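You operate a simulated robot arm through the tools that you are given. There is no shell and no other tool. Be economical: measure what you need, move in short steps, check, and stop when the job is done.

The job below is to be done with a simulated robot arm. You get a single attempt, and the scene is never put back.

JOB
Put the red stub roll from the service bench top on the brown board there and the blue stub roll on top of the ream there.

The check looks at the end state, three seconds after you hand in, the way a careful person would. Anything else that was tipped, shoved, dropped, spilled or broken makes it a failure.

ROBOT AND FRAMES
A 7-joint arm with a two-finger parallel gripper, fixed in place. Base frame: the origin is at the foot of the arm, x ahead of it, y to its left, z up; the work surface is at about z = 0.78. Lengths are in m, angles in rad, forces in N, time in s.
With the tool pointing down near the work surface it reaches from about 0.3 to 0.7 m from the base axis. Its first joint turns from -1.152 to 1.152 rad. Payload 1.57 kg.
The tool frame sits at the grasp point between the pads (the TCP): z along the fingers, y along the line on which they close. The tips reach 0.03 m beyond it. Largest opening 0.11 m; finger width 0.024, thickness 0.012; the body of the gripper, 0.048 by 0.112 m, starts 0.078 m behind the TCP.
Orientation is told as [roll, pitch, yaw] about the base's x, y, z axes, in that order, counted from this pose: with the fingers straight down and closing along the base's y, the tool's x points along the base's -x, its y along +y and its z along -z.

CONTROLS
- The arm moves only by the tool move_arm. Its argument "moves" is a list that holds one entry, the list of rows, each a list of 7 numbers: the turn, a rotation vector about the tool's x, y, z in units of 4 degrees (1.0 is 4 degrees), then the shift along the tool's x, y, z in units of 30 mm (1.0 is 30 mm), then the opening, from 0 (shut) to 1 (fully open). In form: [[[rx, ry, rz, x, y, z, fingers], ...]]. A call has 1 to 20 rows; each row shifts and turns the commanded pose from where the row before left it, along the tool's axes as they then stand. A call with a number of a shift or a turn outside -1 to 1 is refused whole. Rows are played at 5 a second. More than 0.05 m and 0.15 rad between two rows, or a gripper value outside its range, and nothing of the call is played. Where a pose cannot be reached the arm comes as near as it can. A force on the tool above 40 N (or 10 N above the force at the start of the call, whichever is more), or a blocked arm, ends the call early, and 0.2 s more pass. The fingers move at their own pace (about 0.108 m/s each) and stop on an object; they squeeze with about 27 N. The grip force told is the motor's: it shows also when the fingers shut on nothing. Time passes only in rows, and 0.2 s behind the last, so rows that do not move let the fingers close. It gives the time, the measured TCP pose, the force on the tool (base axes), the opening and the grip force at its end, in the units of the frame above (readings bear some noise), and new pictures: "show" is both (left out), scene, wrist or none.
- Cameras (640 x 400 px; columns grow to the right, rows downward): "scene" is fixed at [0.1686, -0.4088, 1.3866]; the picture's right is [0.66, -0.75, 0.00], its down [-0.54, -0.47, -0.70] and it looks along [0.53, 0.46, -0.72] (base axes); focal length 304 px, centre (320, 200). "wrist" rides on the gripper at [0.07, 0.016, -0.141] in the tool frame; the picture's right is [-0.23, 0.97, 0.00], its down [-0.85, -0.20, -0.48] and it looks along [-0.47, -0.11, 0.88] (tool axes); focal length 222 px, centre (320, 200). There is no depth. A picture from a camera that has moved, and an enlarged one, comes with that camera's place and axes in the base frame and with its lens.
- inspect(camera, box): a new picture of the part [left, top, right, bottom] of that camera's present view, enlarged. The clock stands still meanwhile.
- close_job(): hands the job in; it is judged then, once.

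Go step by step. Nothing tells you positions but the pictures and the camera data: compare them with the known pose of the tool, close in by small moves and look again before you grip or let go. The budget is 90 turns and 170 pictures, counting those below and the enlarged ones. Unless the task says otherwise, let go and move clear before handing in, and close with one line.

The tools are called after "Emit:" as name(argument=value, ...) on one line, values as JSON. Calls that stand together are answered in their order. move_arm: Moves the arm, as the interface text tells. Its arguments: {"type":"object","properties":{"moves":{"type":"array","items":{"type":"array","items":{"type":"array","items":{"type":"number"}}}},"show":{"type":"string","enum":["both","scene","wrist","none"]}},"required":["moves"]} The other tools are called the same way: inspect (camera, box) takes an enlarged picture of a part of a camera's view; close_job () hands the job in.

At the start:

```text
t: 0.0
ee_pos: [0.481, -0.0445, 1.1011]
orientation: [-0.001, -0.001, 0.0]
force: [-0.4, 0.1, 0.4]
finger_gap: 0.11
grasp_force: 0.1
```

scene: 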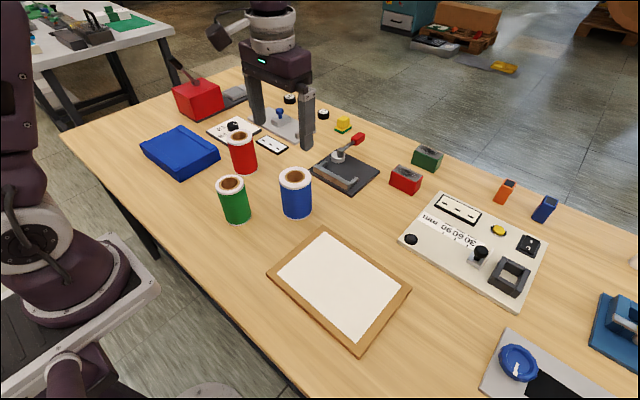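
wrist: 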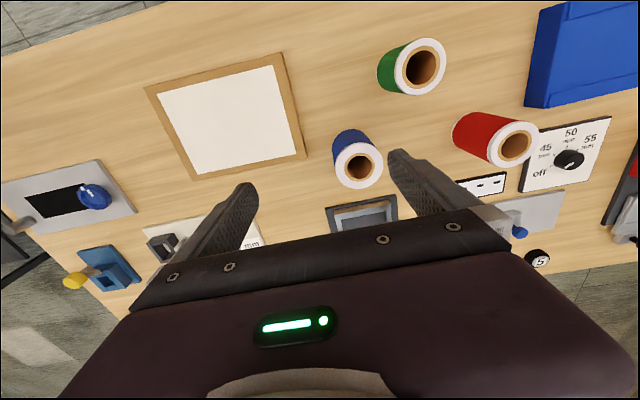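

I see red, green and blue rolls, a brown-edged board with a white face, and a blue block that may be the ream. I'll enlarge those areas before measuring.

Emit:
inspect(camera="scene", box=[130, 60, 330, 230])

Emit:
inspect(camera="scene", box=[250, 210, 430, 360])

Emit:
inspect(camera="wrist", box=[320, 0, 640, 200])

```text
2.35 times, centred on (230, 145) of scene
camera zoom: at [0.1686, -0.4088, 1.3866], right [0.66, -0.75, 0.0], down [-0.54, -0.47, -0.7], along [0.53, 0.46, -0.72], focal length 714 px, centre (532, 329)
```

zoom: 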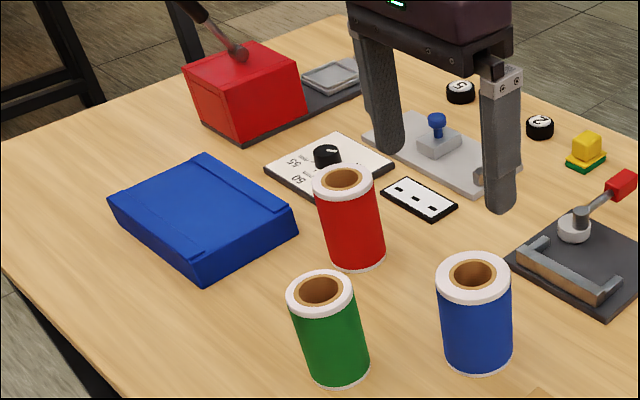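

```text
2.67 times, centred on (340, 285) of scene
camera zoom: at [0.1686, -0.4088, 1.3866], right [0.66, -0.75, 0.0], down [-0.54, -0.47, -0.7], along [0.53, 0.46, -0.72], focal length 810 px, centre (267, -27)
```

zoom: 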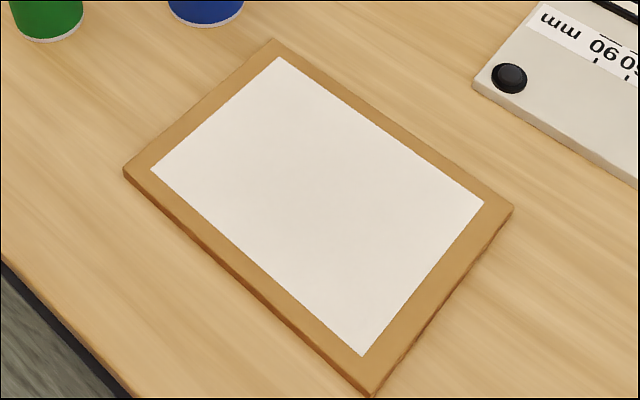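

```text
2.00 times, centred on (480, 100) of wrist
camera zoom: at [0.4113, -0.0283, 1.2422], right [0.23, 0.97, 0.0], down [0.85, -0.2, 0.48], along [0.47, -0.11, -0.88], focal length 444 px, centre (0, 400)
```

zoom: 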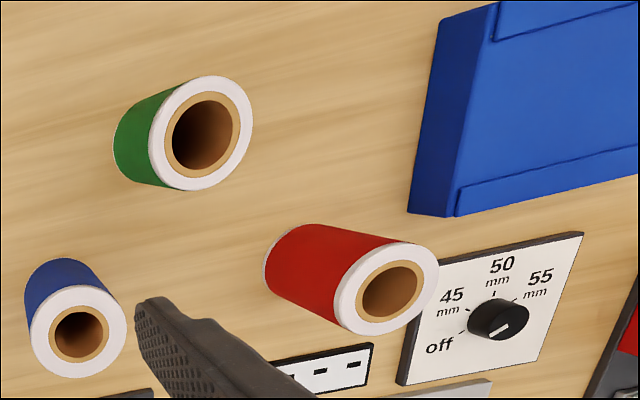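

The blue block is the ream, and the framed board is the brown board. Rough positions are red (0.570, 0.246) and blue (0.548, 0.003), both about 0.07 wide and 0.11 tall. I'll look closer at the ream.

Emit:
inspect(camera="scene", box=[132, 115, 228, 190])

Emit:
inspect(camera="wrist", box=[520, 0, 640, 120])

```text
5.33 times, centred on (180, 152) of scene
camera zoom: at [0.1686, -0.4088, 1.3866], right [0.66, -0.75, 0.0], down [-0.54, -0.47, -0.7], along [0.53, 0.46, -0.72], focal length 1620 px, centre (1067, 453)
```

zoom: 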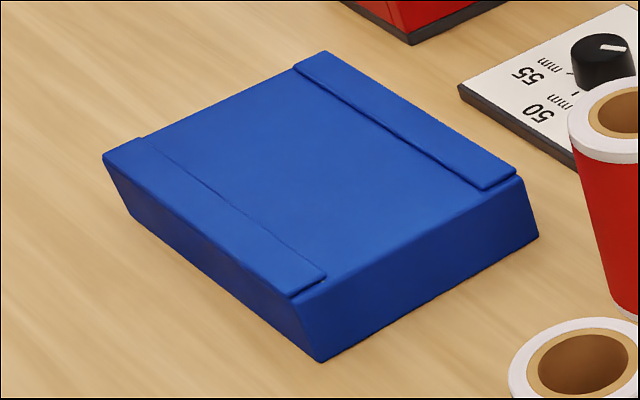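

```text
3.33 times, centred on (580, 60) of wrist
camera zoom: at [0.4113, -0.0283, 1.2422], right [0.23, 0.97, 0.0], down [0.85, -0.2, 0.48], along [0.47, -0.11, -0.88], focal length 740 px, centre (-547, 667)
```

zoom: 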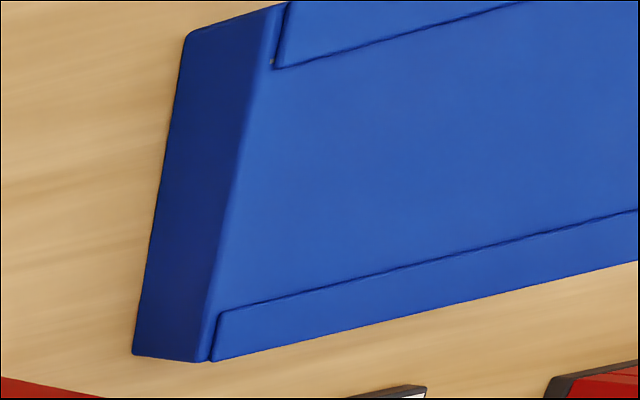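

The ream top spans about x 0.40–0.54, y 0.34–0.54, z 0.82. The board is centred near (0.448, -0.217). I'll move above the blue roll at (0.548, 0.003), tips still above its top, then look.

Emit:
move_arm(moves=[[[0, 0, 0, -0.75, 0.53, 0, 1], [0, 0, 0, -0.75, 0.53, 0, 1], [0, 0, 0, -0.73, 0.52, 0, 1], [0, 0, 0, 0, 0, 1, 1], [0, 0, 0, 0, 0, 1, 1], [0, 0, 0, 0, 0, 1, 1], [0, 0, 0, 0, 0, 1, 1], [0, 0, 0, 0, 0, 0.5, 1], [0, 0, 0, 0, 0, 0, 1]]])

```text
t: 2.0
ee_pos: [0.5486, 0.0032, 0.9656]
orientation: [0.0, 0.0, -0.001]
force: [-0.5, -0.3, -0.8]
finger_gap: 0.1102
grasp_force: 0.0
camera wrist: at [0.479, 0.0194, 1.1067], right [0.23, 0.97, 0.0], down [0.86, -0.2, 0.48], along [0.47, -0.11, -0.88], focal length 222 px, centre (320, 200)
```

scene: 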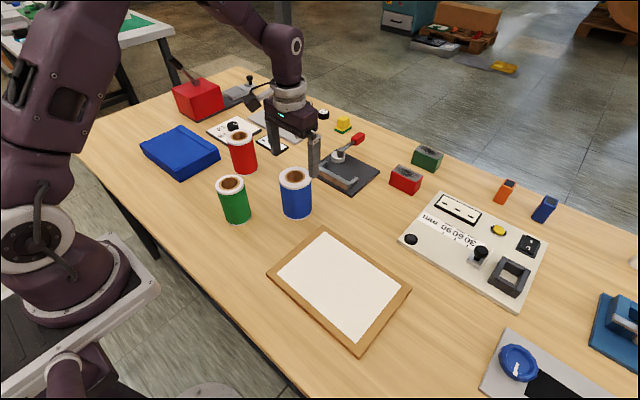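
wrist: 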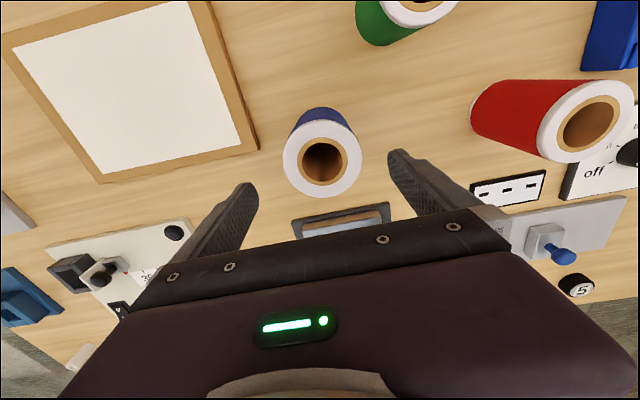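

The blue roll's top now measures (0.549, 0.005), so the tool is well aligned. I'll go down to z 0.85, still open.

Emit:
move_arm(moves=[[[0, 0, 0, 0, 0.05, 1, 1], [0, 0, 0, 0, 0, 1, 1], [0, 0, 0, 0, 0, 1, 1], [0, 0, 0, 0, 0, 0.85, 1], [0, 0, 0, 0, 0, 0, 1]]])

```text
t: 3.2
ee_pos: [0.5491, 0.0046, 0.8525]
orientation: [0.001, 0.0, 0.001]
force: [0.1, 0.0, -0.6]
finger_gap: 0.1101
grasp_force: 0.0
camera wrist: at [0.4791, 0.0209, 0.9923], right [0.23, 0.97, 0.0], down [0.86, -0.2, 0.48], along [0.47, -0.11, -0.88], focal length 222 px, centre (320, 200)
```

scene: 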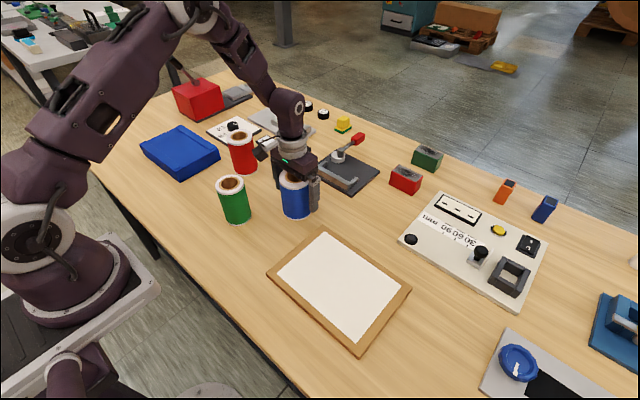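
wrist: 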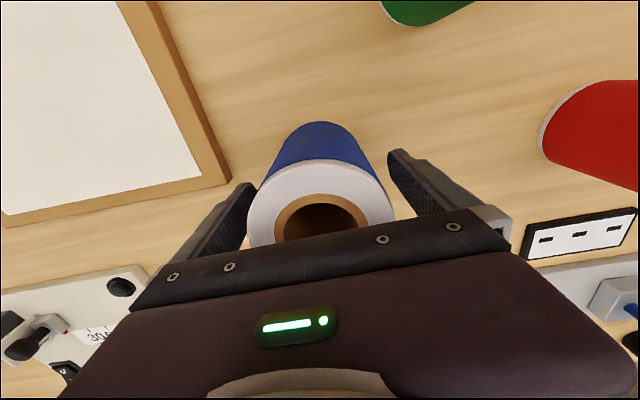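

The roll sits between the fingers, so I close on it.

Emit:
move_arm(moves=[[[0, 0, 0, 0, 0, 0, 0.7], [0, 0, 0, 0, 0, 0, 0.5], [0, 0, 0, 0, 0, 0, 0.3], [0, 0, 0, 0, 0, 0, 0.3]]], show="wrist")

```text
t: 4.2
ee_pos: [0.55, 0.0055, 0.8516]
orientation: [0.001, -0.001, 0.0]
force: [-0.3, 0.0, 0.2]
finger_gap: 0.0773
grasp_force: 26.6
camera wrist: at [0.4791, 0.0209, 0.9926], right [0.23, 0.97, 0.0], down [0.86, -0.2, 0.48], along [0.47, -0.11, -0.88], focal length 222 px, centre (320, 200)
```

wrist: 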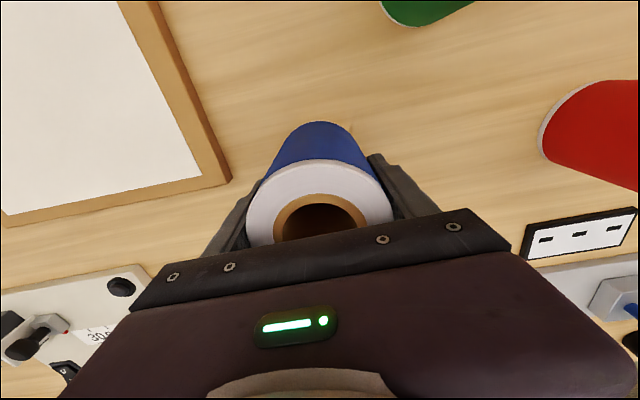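

Gripped at 0.077 wide with 27 N. I'll lift straight up.

Emit:
move_arm(moves=[[[0, 0, 0, 0, 0, -0.3, 0.3], [0, 0, 0, 0, 0, -0.6, 0.3], [0, 0, 0, 0, 0, -0.8, 0.3], [0, 0, 0, 0, 0, -0.9, 0.3], [0, 0, 0, 0, 0, -0.9, 0.3], [0, 0, 0, 0, 0, -0.9, 0.3], [0, 0, 0, 0, 0, -0.8, 0.3], [0, 0, 0, 0, 0, -0.5, 0.3], [0, 0, 0, 0, 0, 0, 0.3]]])

```text
t: 6.2
ee_pos: [0.5473, 0.0035, 1.0228]
orientation: [0.001, 0.0, -0.002]
force: [-0.2, 0.0, -2.7]
finger_gap: 0.0773
grasp_force: 26.6
camera wrist: at [0.4775, 0.0205, 1.1632], right [0.23, 0.97, 0.0], down [0.85, -0.2, 0.48], along [0.47, -0.11, -0.88], focal length 222 px, centre (320, 200)
```

scene: 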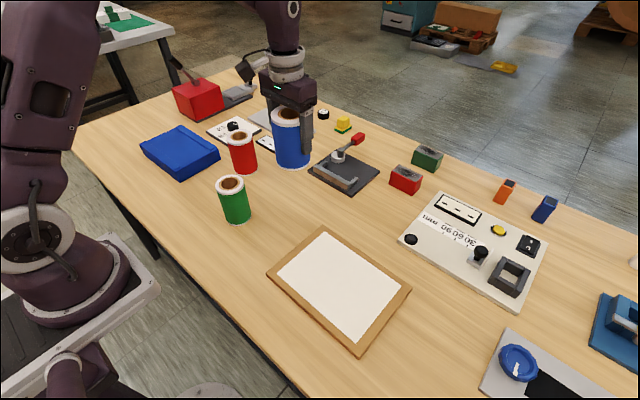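
wrist: 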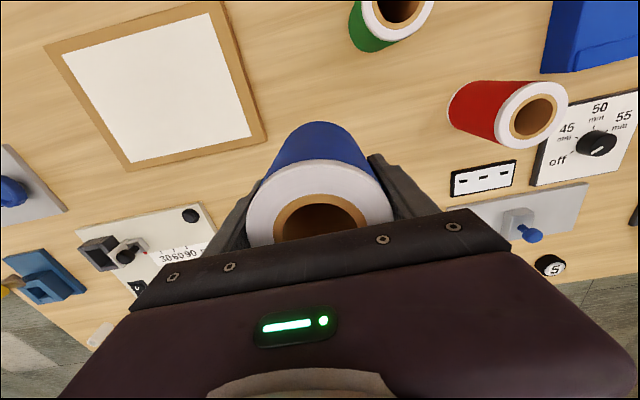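

The roll is held and its underside (about 0.95) clears the others. I'll carry it to above the ream at (0.471, 0.42).

Emit:
move_arm(moves=[[[0, 0, 0, 0.05, 0.3, 0, 0.3], [0, 0, 0, 0.1, 0.6, 0, 0.3], [0, 0, 0, 0.17, 0.9, 0, 0.3], [0, 0, 0, 0.17, 0.9, 0, 0.3], [0, 0, 0, 0.17, 0.9, 0, 0.3], [0, 0, 0, 0.17, 0.9, 0, 0.3], [0, 0, 0, 0.17, 0.9, 0, 0.3], [0, 0, 0, 0.17, 0.9, 0, 0.3], [0, 0, 0, 0.17, 0.9, 0, 0.3], [0, 0, 0, 0.17, 0.9, 0, 0.3], [0, 0, 0, 0.17, 0.9, 0, 0.3], [0, 0, 0, 0.17, 0.9, 0, 0.3], [0, 0, 0, 0.17, 0.9, 0, 0.3], [0, 0, 0, 0.17, 0.9, 0, 0.3], [0, 0, 0, 0.17, 0.9, 0, 0.3], [0, 0, 0, 0.1, 0.8, 0, 0.3], [0, 0, 0, 0.1, 0.48, 0, 0.3], [0, 0, 0, 0, 0, 0, 0.3]]])

```text
t: 10.0
ee_pos: [0.4703, 0.4208, 1.0212]
orientation: [0.001, 0.0, 0.001]
force: [-0.7, -0.3, -2.7]
finger_gap: 0.077
grasp_force: 26.8
camera wrist: at [0.4006, 0.4381, 1.1623], right [0.23, 0.97, 0.0], down [0.86, -0.2, 0.48], along [0.47, -0.11, -0.88], focal length 222 px, centre (320, 200)
```

scene: 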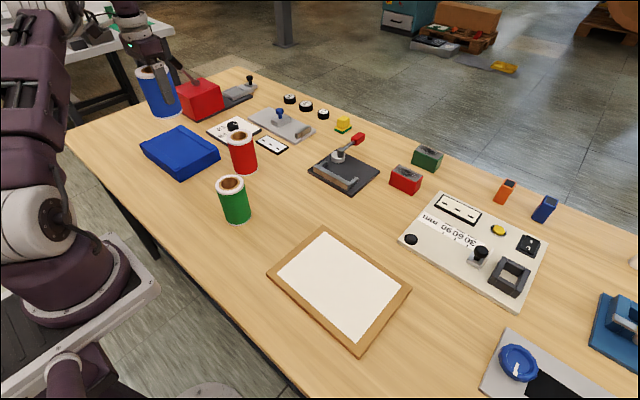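
wrist: 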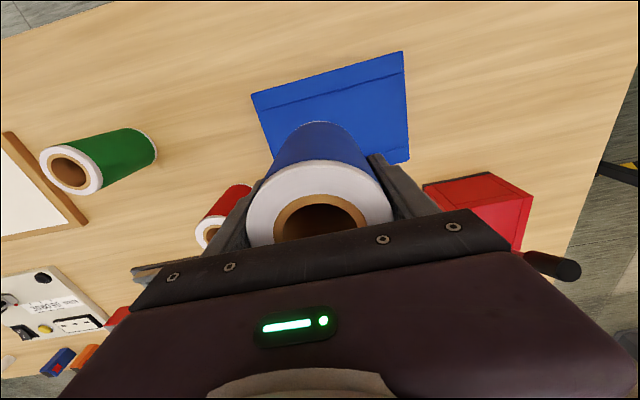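

The ream's centre is nearer (0.470, 0.443) in this view. I'll shift 2 cm in y and lower to just above contact (contact expected near TCP z 0.894).

Emit:
move_arm(moves=[[[0, 0, 0, 0, 0.35, 0.3, 0.3], [0, 0, 0, 0, 0.3, 0.6, 0.3], [0, 0, 0, 0, 0, 0.8, 0.3], [0, 0, 0, 0, 0, 0.8, 0.3], [0, 0, 0, 0, 0, 0.7, 0.3], [0, 0, 0, 0, 0, 0.4, 0.3], [0, 0, 0, 0, 0, 0.2, 0.3], [0, 0, 0, 0, 0, 0, 0.3]]])

Emit:
inspect(camera="scene", box=[120, 60, 240, 190])

```text
t: 11.8
ee_pos: [0.4708, 0.4393, 0.9076]
orientation: [0.0, -0.001, 0.0]
force: [-0.8, -0.4, -2.8]
finger_gap: 0.077
grasp_force: 26.7
camera wrist: at [0.4002, 0.4565, 1.0475], right [0.23, 0.97, 0.0], down [0.85, -0.2, 0.48], along [0.47, -0.11, -0.88], focal length 222 px, centre (320, 200)
```

scene: 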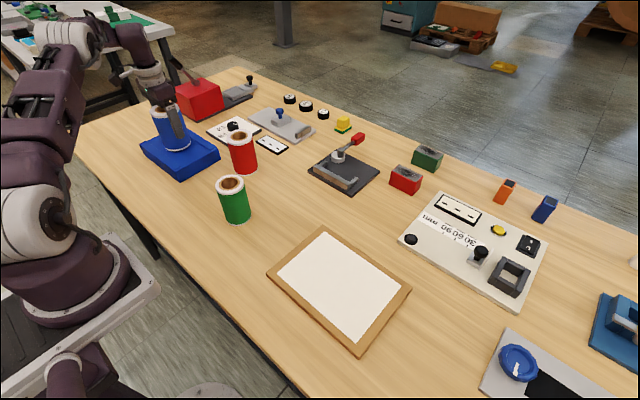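
wrist: 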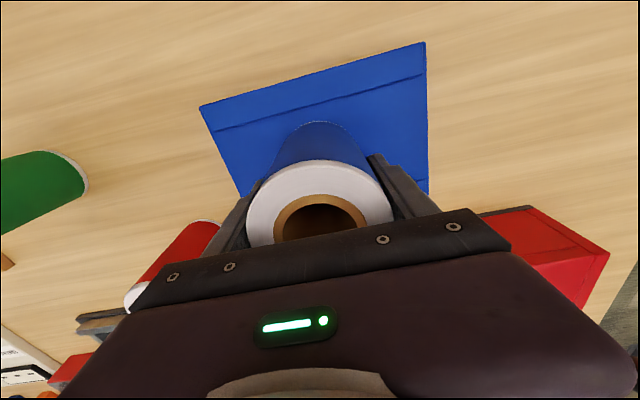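

```text
3.08 times, centred on (180, 125) of scene
camera zoom: at [0.1686, -0.4088, 1.3866], right [0.66, -0.75, 0.0], down [-0.54, -0.47, -0.7], along [0.53, 0.46, -0.72], focal length 934 px, centre (751, 431)
```

zoom: 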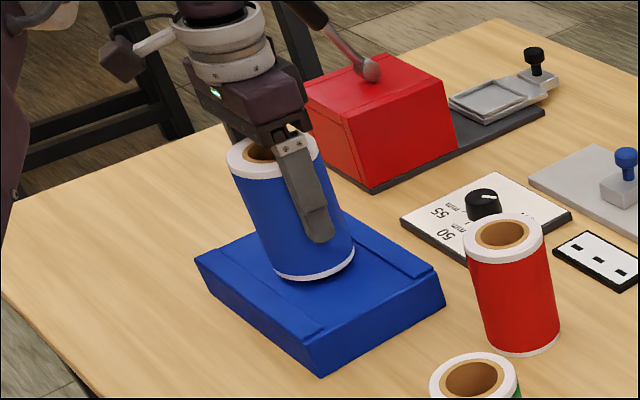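

It hovers centred over the ream. I'll lower in fine steps, watching the force.

Emit:
move_arm(moves=[[[0, 0, 0, 0, 0, 0.1, 0.3], [0, 0, 0, 0, 0, 0.1, 0.3], [0, 0, 0, 0, 0, 0.1, 0.3], [0, 0, 0, 0, 0, 0, 0.3]]], show="none")

```text
t: 12.8
ee_pos: [0.4716, 0.4393, 0.8987]
orientation: [0.001, 0.002, 0.0]
force: [0.5, 0.2, -2.0]
finger_gap: 0.077
grasp_force: 26.7
```

Emit:
move_arm(moves=[[[0, 0, 0, 0, 0, 0.07, 0.3], [0, 0, 0, 0, 0, 0.07, 0.3], [0, 0, 0, 0, 0, 0, 0.3]]], show="none")

```text
t: 13.6
ee_pos: [0.4709, 0.4406, 0.8961]
orientation: [0.0, -0.003, 0.0]
force: [-5.6, -4.4, 24.5]
finger_gap: 0.0771
grasp_force: 27.0
```

Contact: 24 N upward at z 0.896. I'll ease up about 2 mm so it rests lightly, then check.

Emit:
move_arm(moves=[[[0, 0, 0, 0, 0, -0.06, 0.3], [0, 0, 0, 0, 0, 0, 0.3]]], show="none")

```text
t: 14.2
ee_pos: [0.4717, 0.4399, 0.8963]
orientation: [0.0, -0.001, 0.001]
force: [0.5, -0.3, 9.4]
finger_gap: 0.0772
grasp_force: 27.1
```

The roll rests lightly on the ream, so I open slowly.

Emit:
move_arm(moves=[[[0, 0, 0, 0, 0, -0.02, 0.3], [0, 0, 0, 0, 0, 0, 0.72], [0, 0, 0, 0, 0, 0, 0.78], [0, 0, 0, 0, 0, 0, 0.9], [0, 0, 0, 0, 0, 0, 1], [0, 0, 0, 0, 0, 0, 1]]])

```text
t: 15.6
ee_pos: [0.4723, 0.4396, 0.8972]
orientation: [-0.001, 0.0, 0.001]
force: [-0.3, 0.0, 1.2]
finger_gap: 0.11
grasp_force: 0.1
camera wrist: at [0.4016, 0.4566, 1.0378], right [0.23, 0.97, 0.0], down [0.85, -0.2, 0.48], along [0.47, -0.11, -0.88], focal length 222 px, centre (320, 200)
```

scene: 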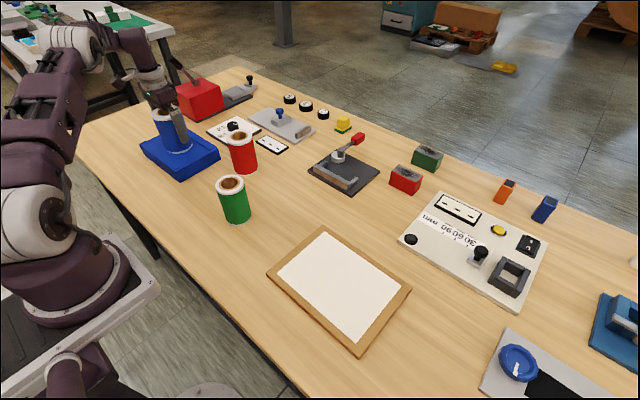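
wrist: 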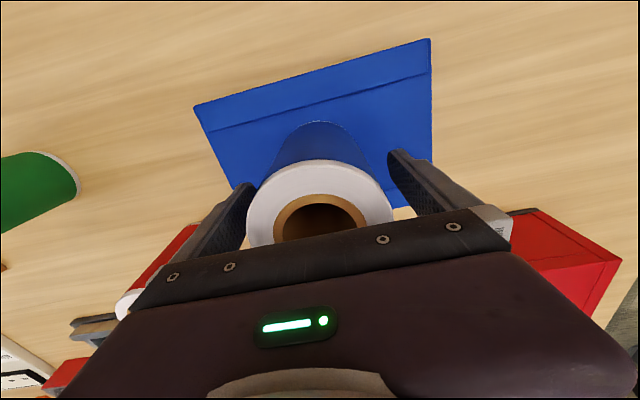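

Blue stands released on the ream. I'll rise straight up, then go above the red roll.

Emit:
move_arm(moves=[[[0, 0, 0, 0, 0, -0.5, 1], [0, 0, 0, 0, 0, -1, 1], [0, 0, 0, 0, 0, -1, 1], [0, 0, 0, 0, 0, -1, 1], [0, 0, 0, 0, 0, -0.9, 1], [0, 0, 0, -0.47, -0.92, 0, 1], [0, 0, 0, -0.47, -0.92, 0, 1], [0, 0, 0, -0.47, -0.92, 0, 1], [0, 0, 0, -0.47, -0.92, 0, 1], [0, 0, 0, -0.47, -0.92, 0, 1], [0, 0, 0, -0.47, -0.92, 0, 1], [0, 0, 0, -0.45, -0.9, 0, 1], [0, 0, 0, 0, 0, 1, 1], [0, 0, 0, 0, 0, 1, 1], [0, 0, 0, 0, 0, 0, 1]]])

```text
t: 18.8
ee_pos: [0.5693, 0.2445, 0.9699]
orientation: [0.002, 0.0, -0.001]
force: [-0.4, 0.7, 0.1]
finger_gap: 0.1102
grasp_force: 0.0
camera wrist: at [0.499, 0.2621, 1.1099], right [0.23, 0.97, 0.0], down [0.85, -0.2, 0.48], along [0.47, -0.11, -0.88], focal length 222 px, centre (320, 200)
```

scene: 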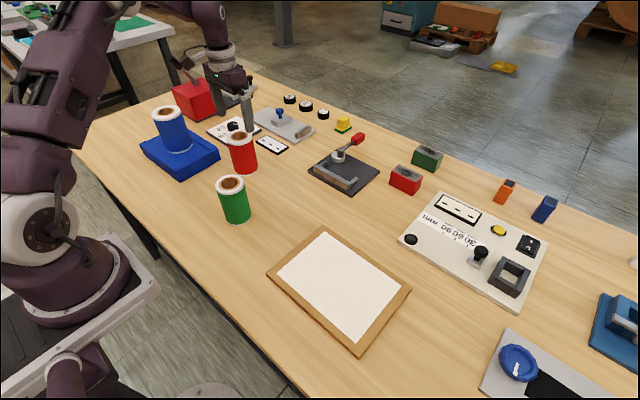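
wrist: 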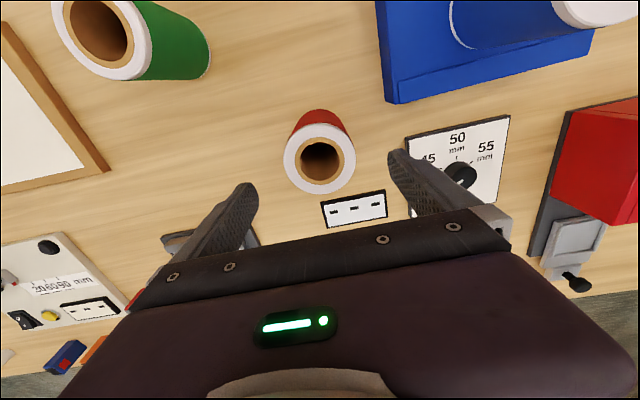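

The red roll's top measures (0.569, 0.246), so it's aligned and the fingers clear the dial plate. I'll go down to z 0.852.

Emit:
move_arm(moves=[[[0, 0, 0, 0, 0.04, 1, 1], [0, 0, 0, 0, 0, 1, 1], [0, 0, 0, 0, 0, 1, 1], [0, 0, 0, 0, 0, 0.9, 1], [0, 0, 0, 0, 0, 0, 1]]])

```text
t: 20.0
ee_pos: [0.5691, 0.2485, 0.8519]
orientation: [-0.001, 0.0, 0.0]
force: [-0.9, 0.2, 0.1]
finger_gap: 0.1102
grasp_force: 0.0
camera wrist: at [0.4993, 0.2647, 0.9929], right [0.23, 0.97, 0.0], down [0.85, -0.2, 0.48], along [0.47, -0.11, -0.88], focal length 222 px, centre (320, 200)
```

scene: 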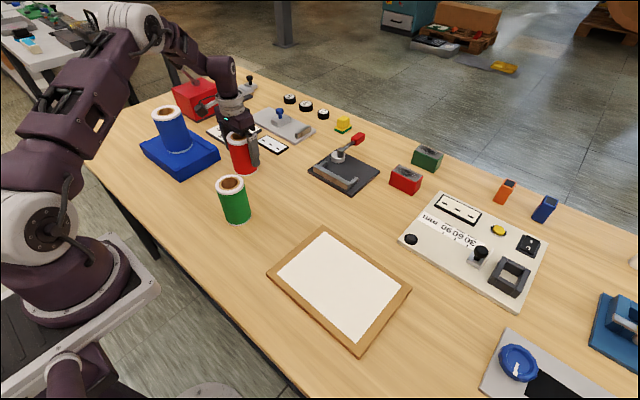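
wrist: 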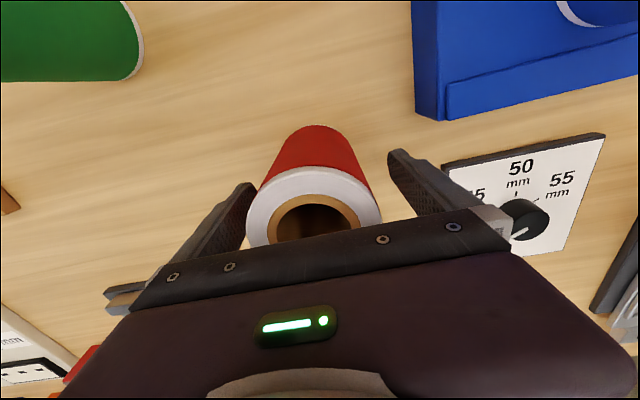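

The roll is about 2 mm off in y; I'll trim that and close, then lift.

Emit:
move_arm(moves=[[[0, 0, 0, 0, -0.09, 0, 1], [0, 0, 0, 0, 0, 0, 0.75], [0, 0, 0, 0, 0, 0, 0.5], [0, 0, 0, 0, 0, 0, 0.3], [0, 0, 0, 0, 0, 0, 0.3], [0, 0, 0, 0, 0, 0, 0.3]]], show="wrist")

```text
t: 21.4
ee_pos: [0.57, 0.2458, 0.8525]
orientation: [-0.001, 0.0, 0.0]
force: [-0.4, -0.4, 0.3]
finger_gap: 0.0716
grasp_force: 27.1
camera wrist: at [0.4991, 0.2621, 0.9931], right [0.23, 0.97, 0.0], down [0.85, -0.2, 0.48], along [0.47, -0.11, -0.88], focal length 222 px, centre (320, 200)
```

wrist: 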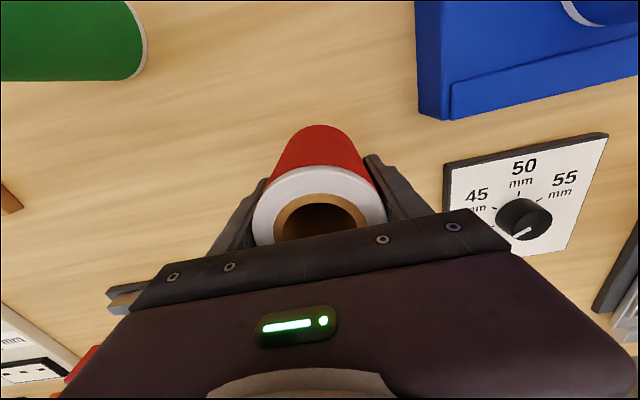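

Red gripped at 0.072 wide. I'll lift it clear.

Emit:
move_arm(moves=[[[0, 0, 0, 0, 0, -0.3, 0.3], [0, 0, 0, 0, 0, -0.6, 0.3], [0, 0, 0, 0, 0, -0.8, 0.3], [0, 0, 0, 0, 0, -0.9, 0.3], [0, 0, 0, 0, 0, -0.9, 0.3], [0, 0, 0, 0, 0, -0.9, 0.3], [0, 0, 0, 0, 0, -0.8, 0.3], [0, 0, 0, 0, 0, -0.5, 0.3], [0, 0, 0, 0, 0, 0, 0.3]]], show="scene")

```text
t: 23.4
ee_pos: [0.5692, 0.2445, 1.0241]
orientation: [0.0, 0.0, 0.001]
force: [0.3, 0.0, -2.5]
finger_gap: 0.0712
grasp_force: 26.8
```

scene: 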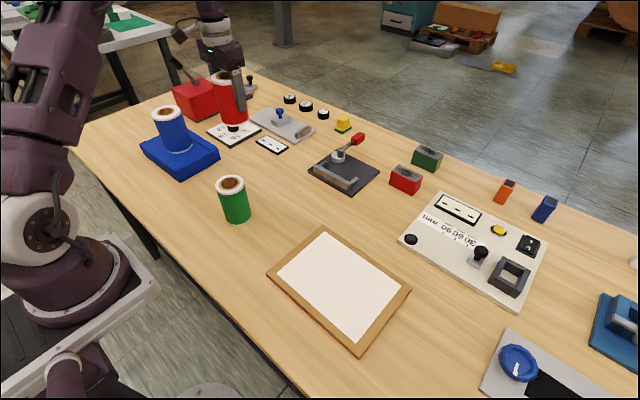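

Lifted and steady. I'll carry it to above the board centre, going round the far side of the green roll at a clear height.

Emit:
move_arm(moves=[[[0, 0, 0, 0.05, -0.3, 0, 0.3], [0, 0, 0, 0.1, -0.6, 0, 0.3], [0, 0, 0, 0.2, -0.9, 0, 0.3], [0, 0, 0, 0.2, -0.95, 0, 0.3], [0, 0, 0, 0.2, -0.95, 0, 0.3], [0, 0, 0, 0.25, -0.95, 0, 0.3], [0, 0, 0, 0.25, -0.95, 0, 0.3], [0, 0, 0, 0.25, -0.95, 0, 0.3], [0, 0, 0, 0.25, -0.95, 0, 0.3], [0, 0, 0, 0.25, -0.95, 0, 0.3], [0, 0, 0, 0.25, -0.95, 0, 0.3], [0, 0, 0, 0.25, -0.95, 0, 0.3], [0, 0, 0, 0.27, -0.95, 0, 0.3], [0, 0, 0, 0.27, -0.95, 0, 0.3], [0, 0, 0, 0.27, -0.95, 0, 0.3], [0, 0, 0, 0.27, -0.95, 0, 0.3], [0, 0, 0, 0.26, -0.8, 0, 0.3], [0, 0, 0, 0.2, -0.43, 0, 0.3], [0, 0, 0, 0, 0, 0, 0.3]]])

```text
t: 27.4
ee_pos: [0.4482, -0.2159, 1.0244]
orientation: [-0.001, 0.002, 0.001]
force: [-1.1, -0.3, -1.7]
finger_gap: 0.0715
grasp_force: 26.8
camera wrist: at [0.378, -0.1987, 1.1646], right [0.23, 0.97, 0.0], down [0.85, -0.2, 0.48], along [0.47, -0.11, -0.88], focal length 222 px, centre (320, 200)
```

scene: 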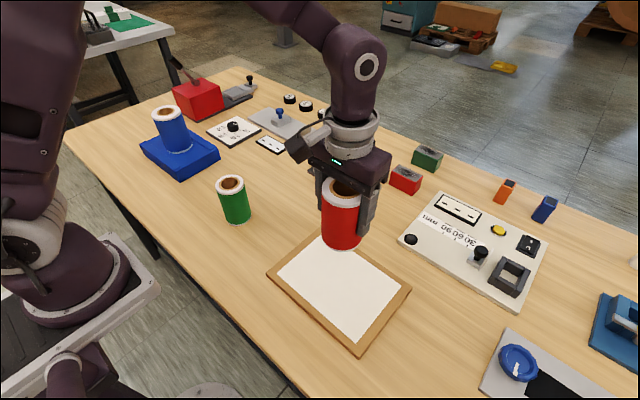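
wrist: 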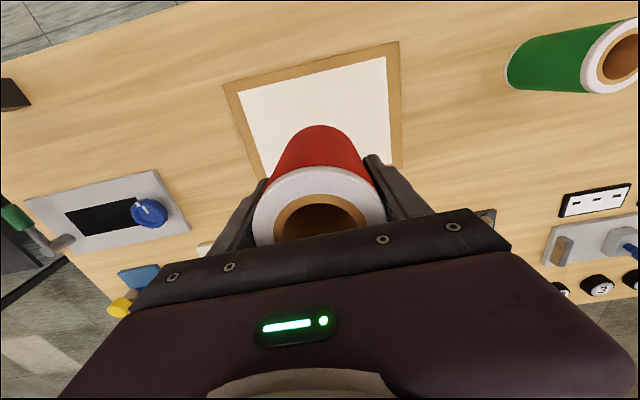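

The roll is over the board's middle. I'll lower to just above contact (expected near z 0.865).

Emit:
move_arm(moves=[[[0, 0, 0, 0, 0, 0.3, 0.3], [0, 0, 0, 0, 0, 0.6, 0.3], [0, 0, 0, 0, 0, 0.8, 0.3], [0, 0, 0, 0, 0, 0.9, 0.3], [0, 0, 0, 0, 0, 0.9, 0.3], [0, 0, 0, 0, 0, 0.7, 0.3], [0, 0, 0, 0, 0, 0.4, 0.3], [0, 0, 0, 0, 0, 0.2, 0.3], [0, 0, 0, 0, 0, 0, 0.3]]])

Emit:
inspect(camera="scene", box=[250, 180, 430, 360])

```text
t: 29.4
ee_pos: [0.4471, -0.2169, 0.8787]
orientation: [0.0, 0.0, 0.0]
force: [0.3, -1.1, -1.8]
finger_gap: 0.0716
grasp_force: 26.5
camera wrist: at [0.3777, -0.1996, 1.0196], right [0.23, 0.97, 0.0], down [0.86, -0.2, 0.48], along [0.47, -0.11, -0.88], focal length 222 px, centre (320, 200)
```

scene: 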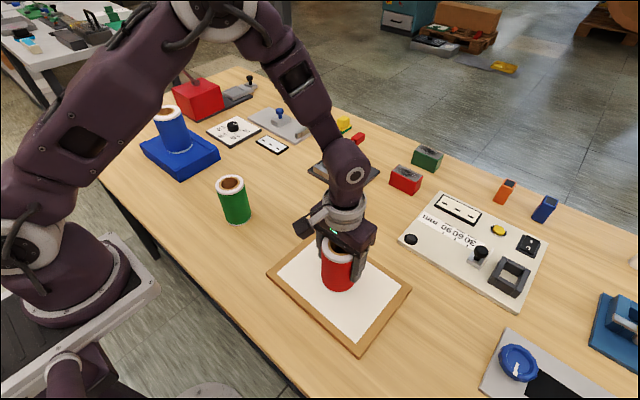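
wrist: 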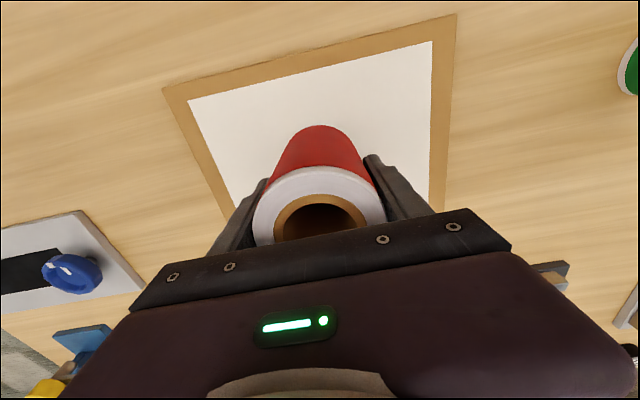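

```text
2.22 times, centred on (340, 270) of scene
camera zoom: at [0.1686, -0.4088, 1.3866], right [0.66, -0.75, 0.0], down [-0.54, -0.47, -0.7], along [0.53, 0.46, -0.72], focal length 675 px, centre (276, 44)
```

zoom: 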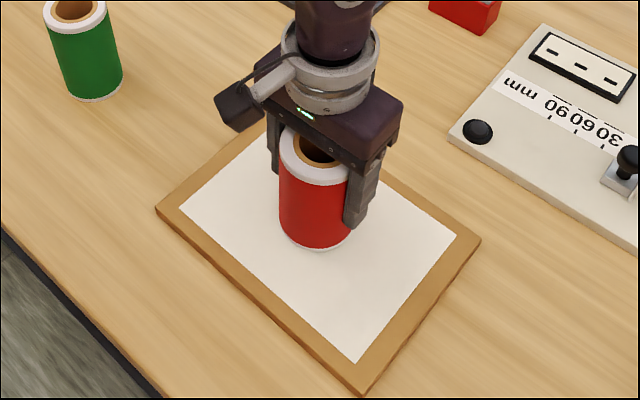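

Centred over the board and close above it. I'll lower in fine steps.

Emit:
move_arm(moves=[[[0, 0, 0, 0, 0, 0.1, 0.3], [0, 0, 0, 0, 0, 0.1, 0.3], [0, 0, 0, 0, 0, 0.1, 0.3], [0, 0, 0, 0, 0, 0, 0.3]]], show="none")

```text
t: 30.4
ee_pos: [0.4486, -0.2153, 0.8706]
orientation: [0.001, -0.001, 0.0]
force: [0.3, -0.6, -2.3]
finger_gap: 0.0716
grasp_force: 26.8
```

Emit:
move_arm(moves=[[[0, 0, 0, 0, 0, 0.06, 0.3], [0, 0, 0, 0, 0, 0.06, 0.3], [0, 0, 0, 0, 0, 0, 0.3]]], show="none")

```text
t: 31.2
ee_pos: [0.4484, -0.2151, 0.8669]
orientation: [-0.001, 0.0, -0.001]
force: [-1.1, 2.2, 24.7]
finger_gap: 0.0714
grasp_force: 27.2
```

Contact at z 0.867. I'll ease up about 2 mm and then open slowly.

Emit:
move_arm(moves=[[[0, 0, 0, 0, 0, -0.06, 0.3], [0, 0, 0, 0, 0, -0.02, 0.3], [0, 0, 0, 0, 0, 0, 0.3], [0, 0, 0, 0, 0, 0, 0.67], [0, 0, 0, 0, 0, 0, 0.74], [0, 0, 0, 0, 0, 0, 0.88], [0, 0, 0, 0, 0, 0, 1], [0, 0, 0, 0, 0, 0, 1]]])

```text
t: 33.0
ee_pos: [0.4483, -0.2152, 0.87]
orientation: [-0.001, 0.001, -0.001]
force: [-0.1, 0.4, 0.4]
finger_gap: 0.1099
grasp_force: 0.1
camera wrist: at [0.3781, -0.1991, 1.0096], right [0.23, 0.97, 0.0], down [0.85, -0.2, 0.48], along [0.47, -0.11, -0.88], focal length 222 px, centre (320, 200)
```

scene: 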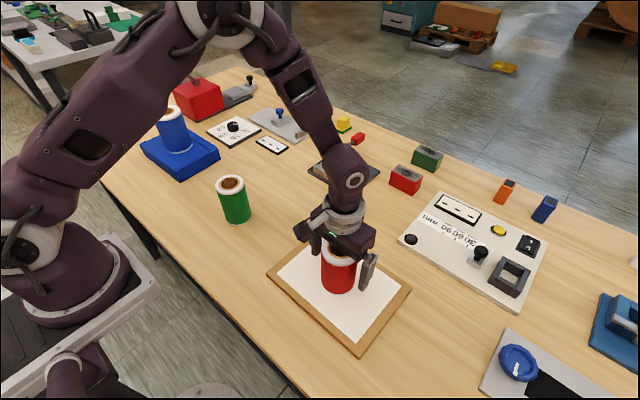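
wrist: 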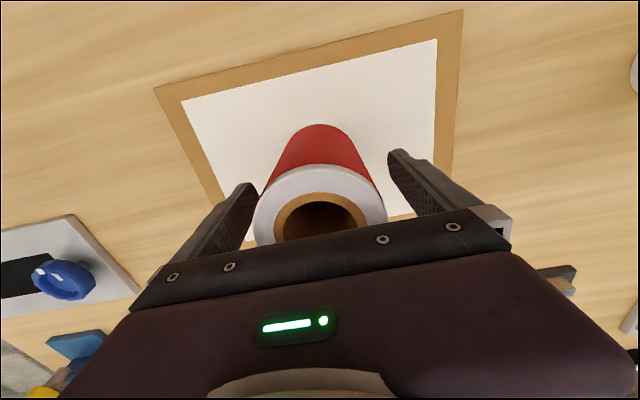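

Red stands free on the board. I'll withdraw straight up.

Emit:
move_arm(moves=[[[0, 0, 0, 0, 0, -0.5, 1], [0, 0, 0, 0, 0, -1, 1], [0, 0, 0, 0, 0, -1, 1], [0, 0, 0, 0, 0, -1, 1], [0, 0, 0, 0, 0, -1, 1], [0, 0, 0, 0, 0, -1, 1], [0, 0, 0, 0, 0, -1, 1], [0, 0, 0, 0, 0, 0, 1]]])

Emit:
inspect(camera="scene", box=[120, 60, 430, 360])

```text
t: 34.8
ee_pos: [0.4474, -0.2166, 1.064]
orientation: [-0.001, 0.0, 0.0]
force: [0.5, 0.5, -0.5]
finger_gap: 0.1098
grasp_force: 0.0
camera wrist: at [0.3771, -0.1997, 1.2046], right [0.23, 0.97, 0.0], down [0.86, -0.2, 0.48], along [0.47, -0.11, -0.88], focal length 222 px, centre (320, 200)
```

scene: 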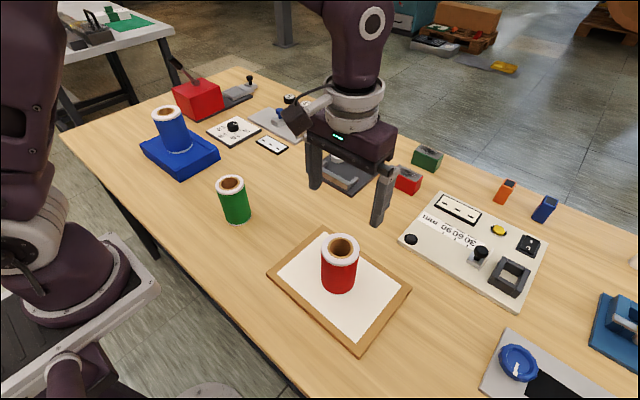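
wrist: 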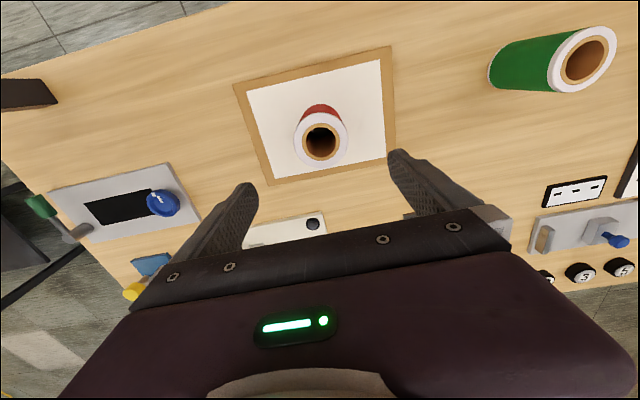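

```text
1.33 times, centred on (275, 210) of scene
camera zoom: at [0.1685, -0.4088, 1.3866], right [0.66, -0.75, 0.0], down [-0.54, -0.47, -0.7], along [0.53, 0.46, -0.72], focal length 405 px, centre (380, 187)
```

zoom: 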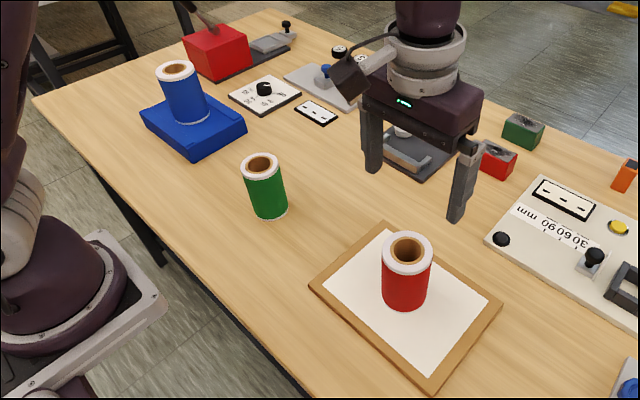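

Both rolls stand upright where they were asked for, nothing else has moved, and the gripper is clear. I'm handing in.

Emit:
close_job()

```text
The job is handed in.
```

The red stub roll is on the brown board and the blue stub roll is on top of the ream; both stand upright, and nothing else looks disturbed.
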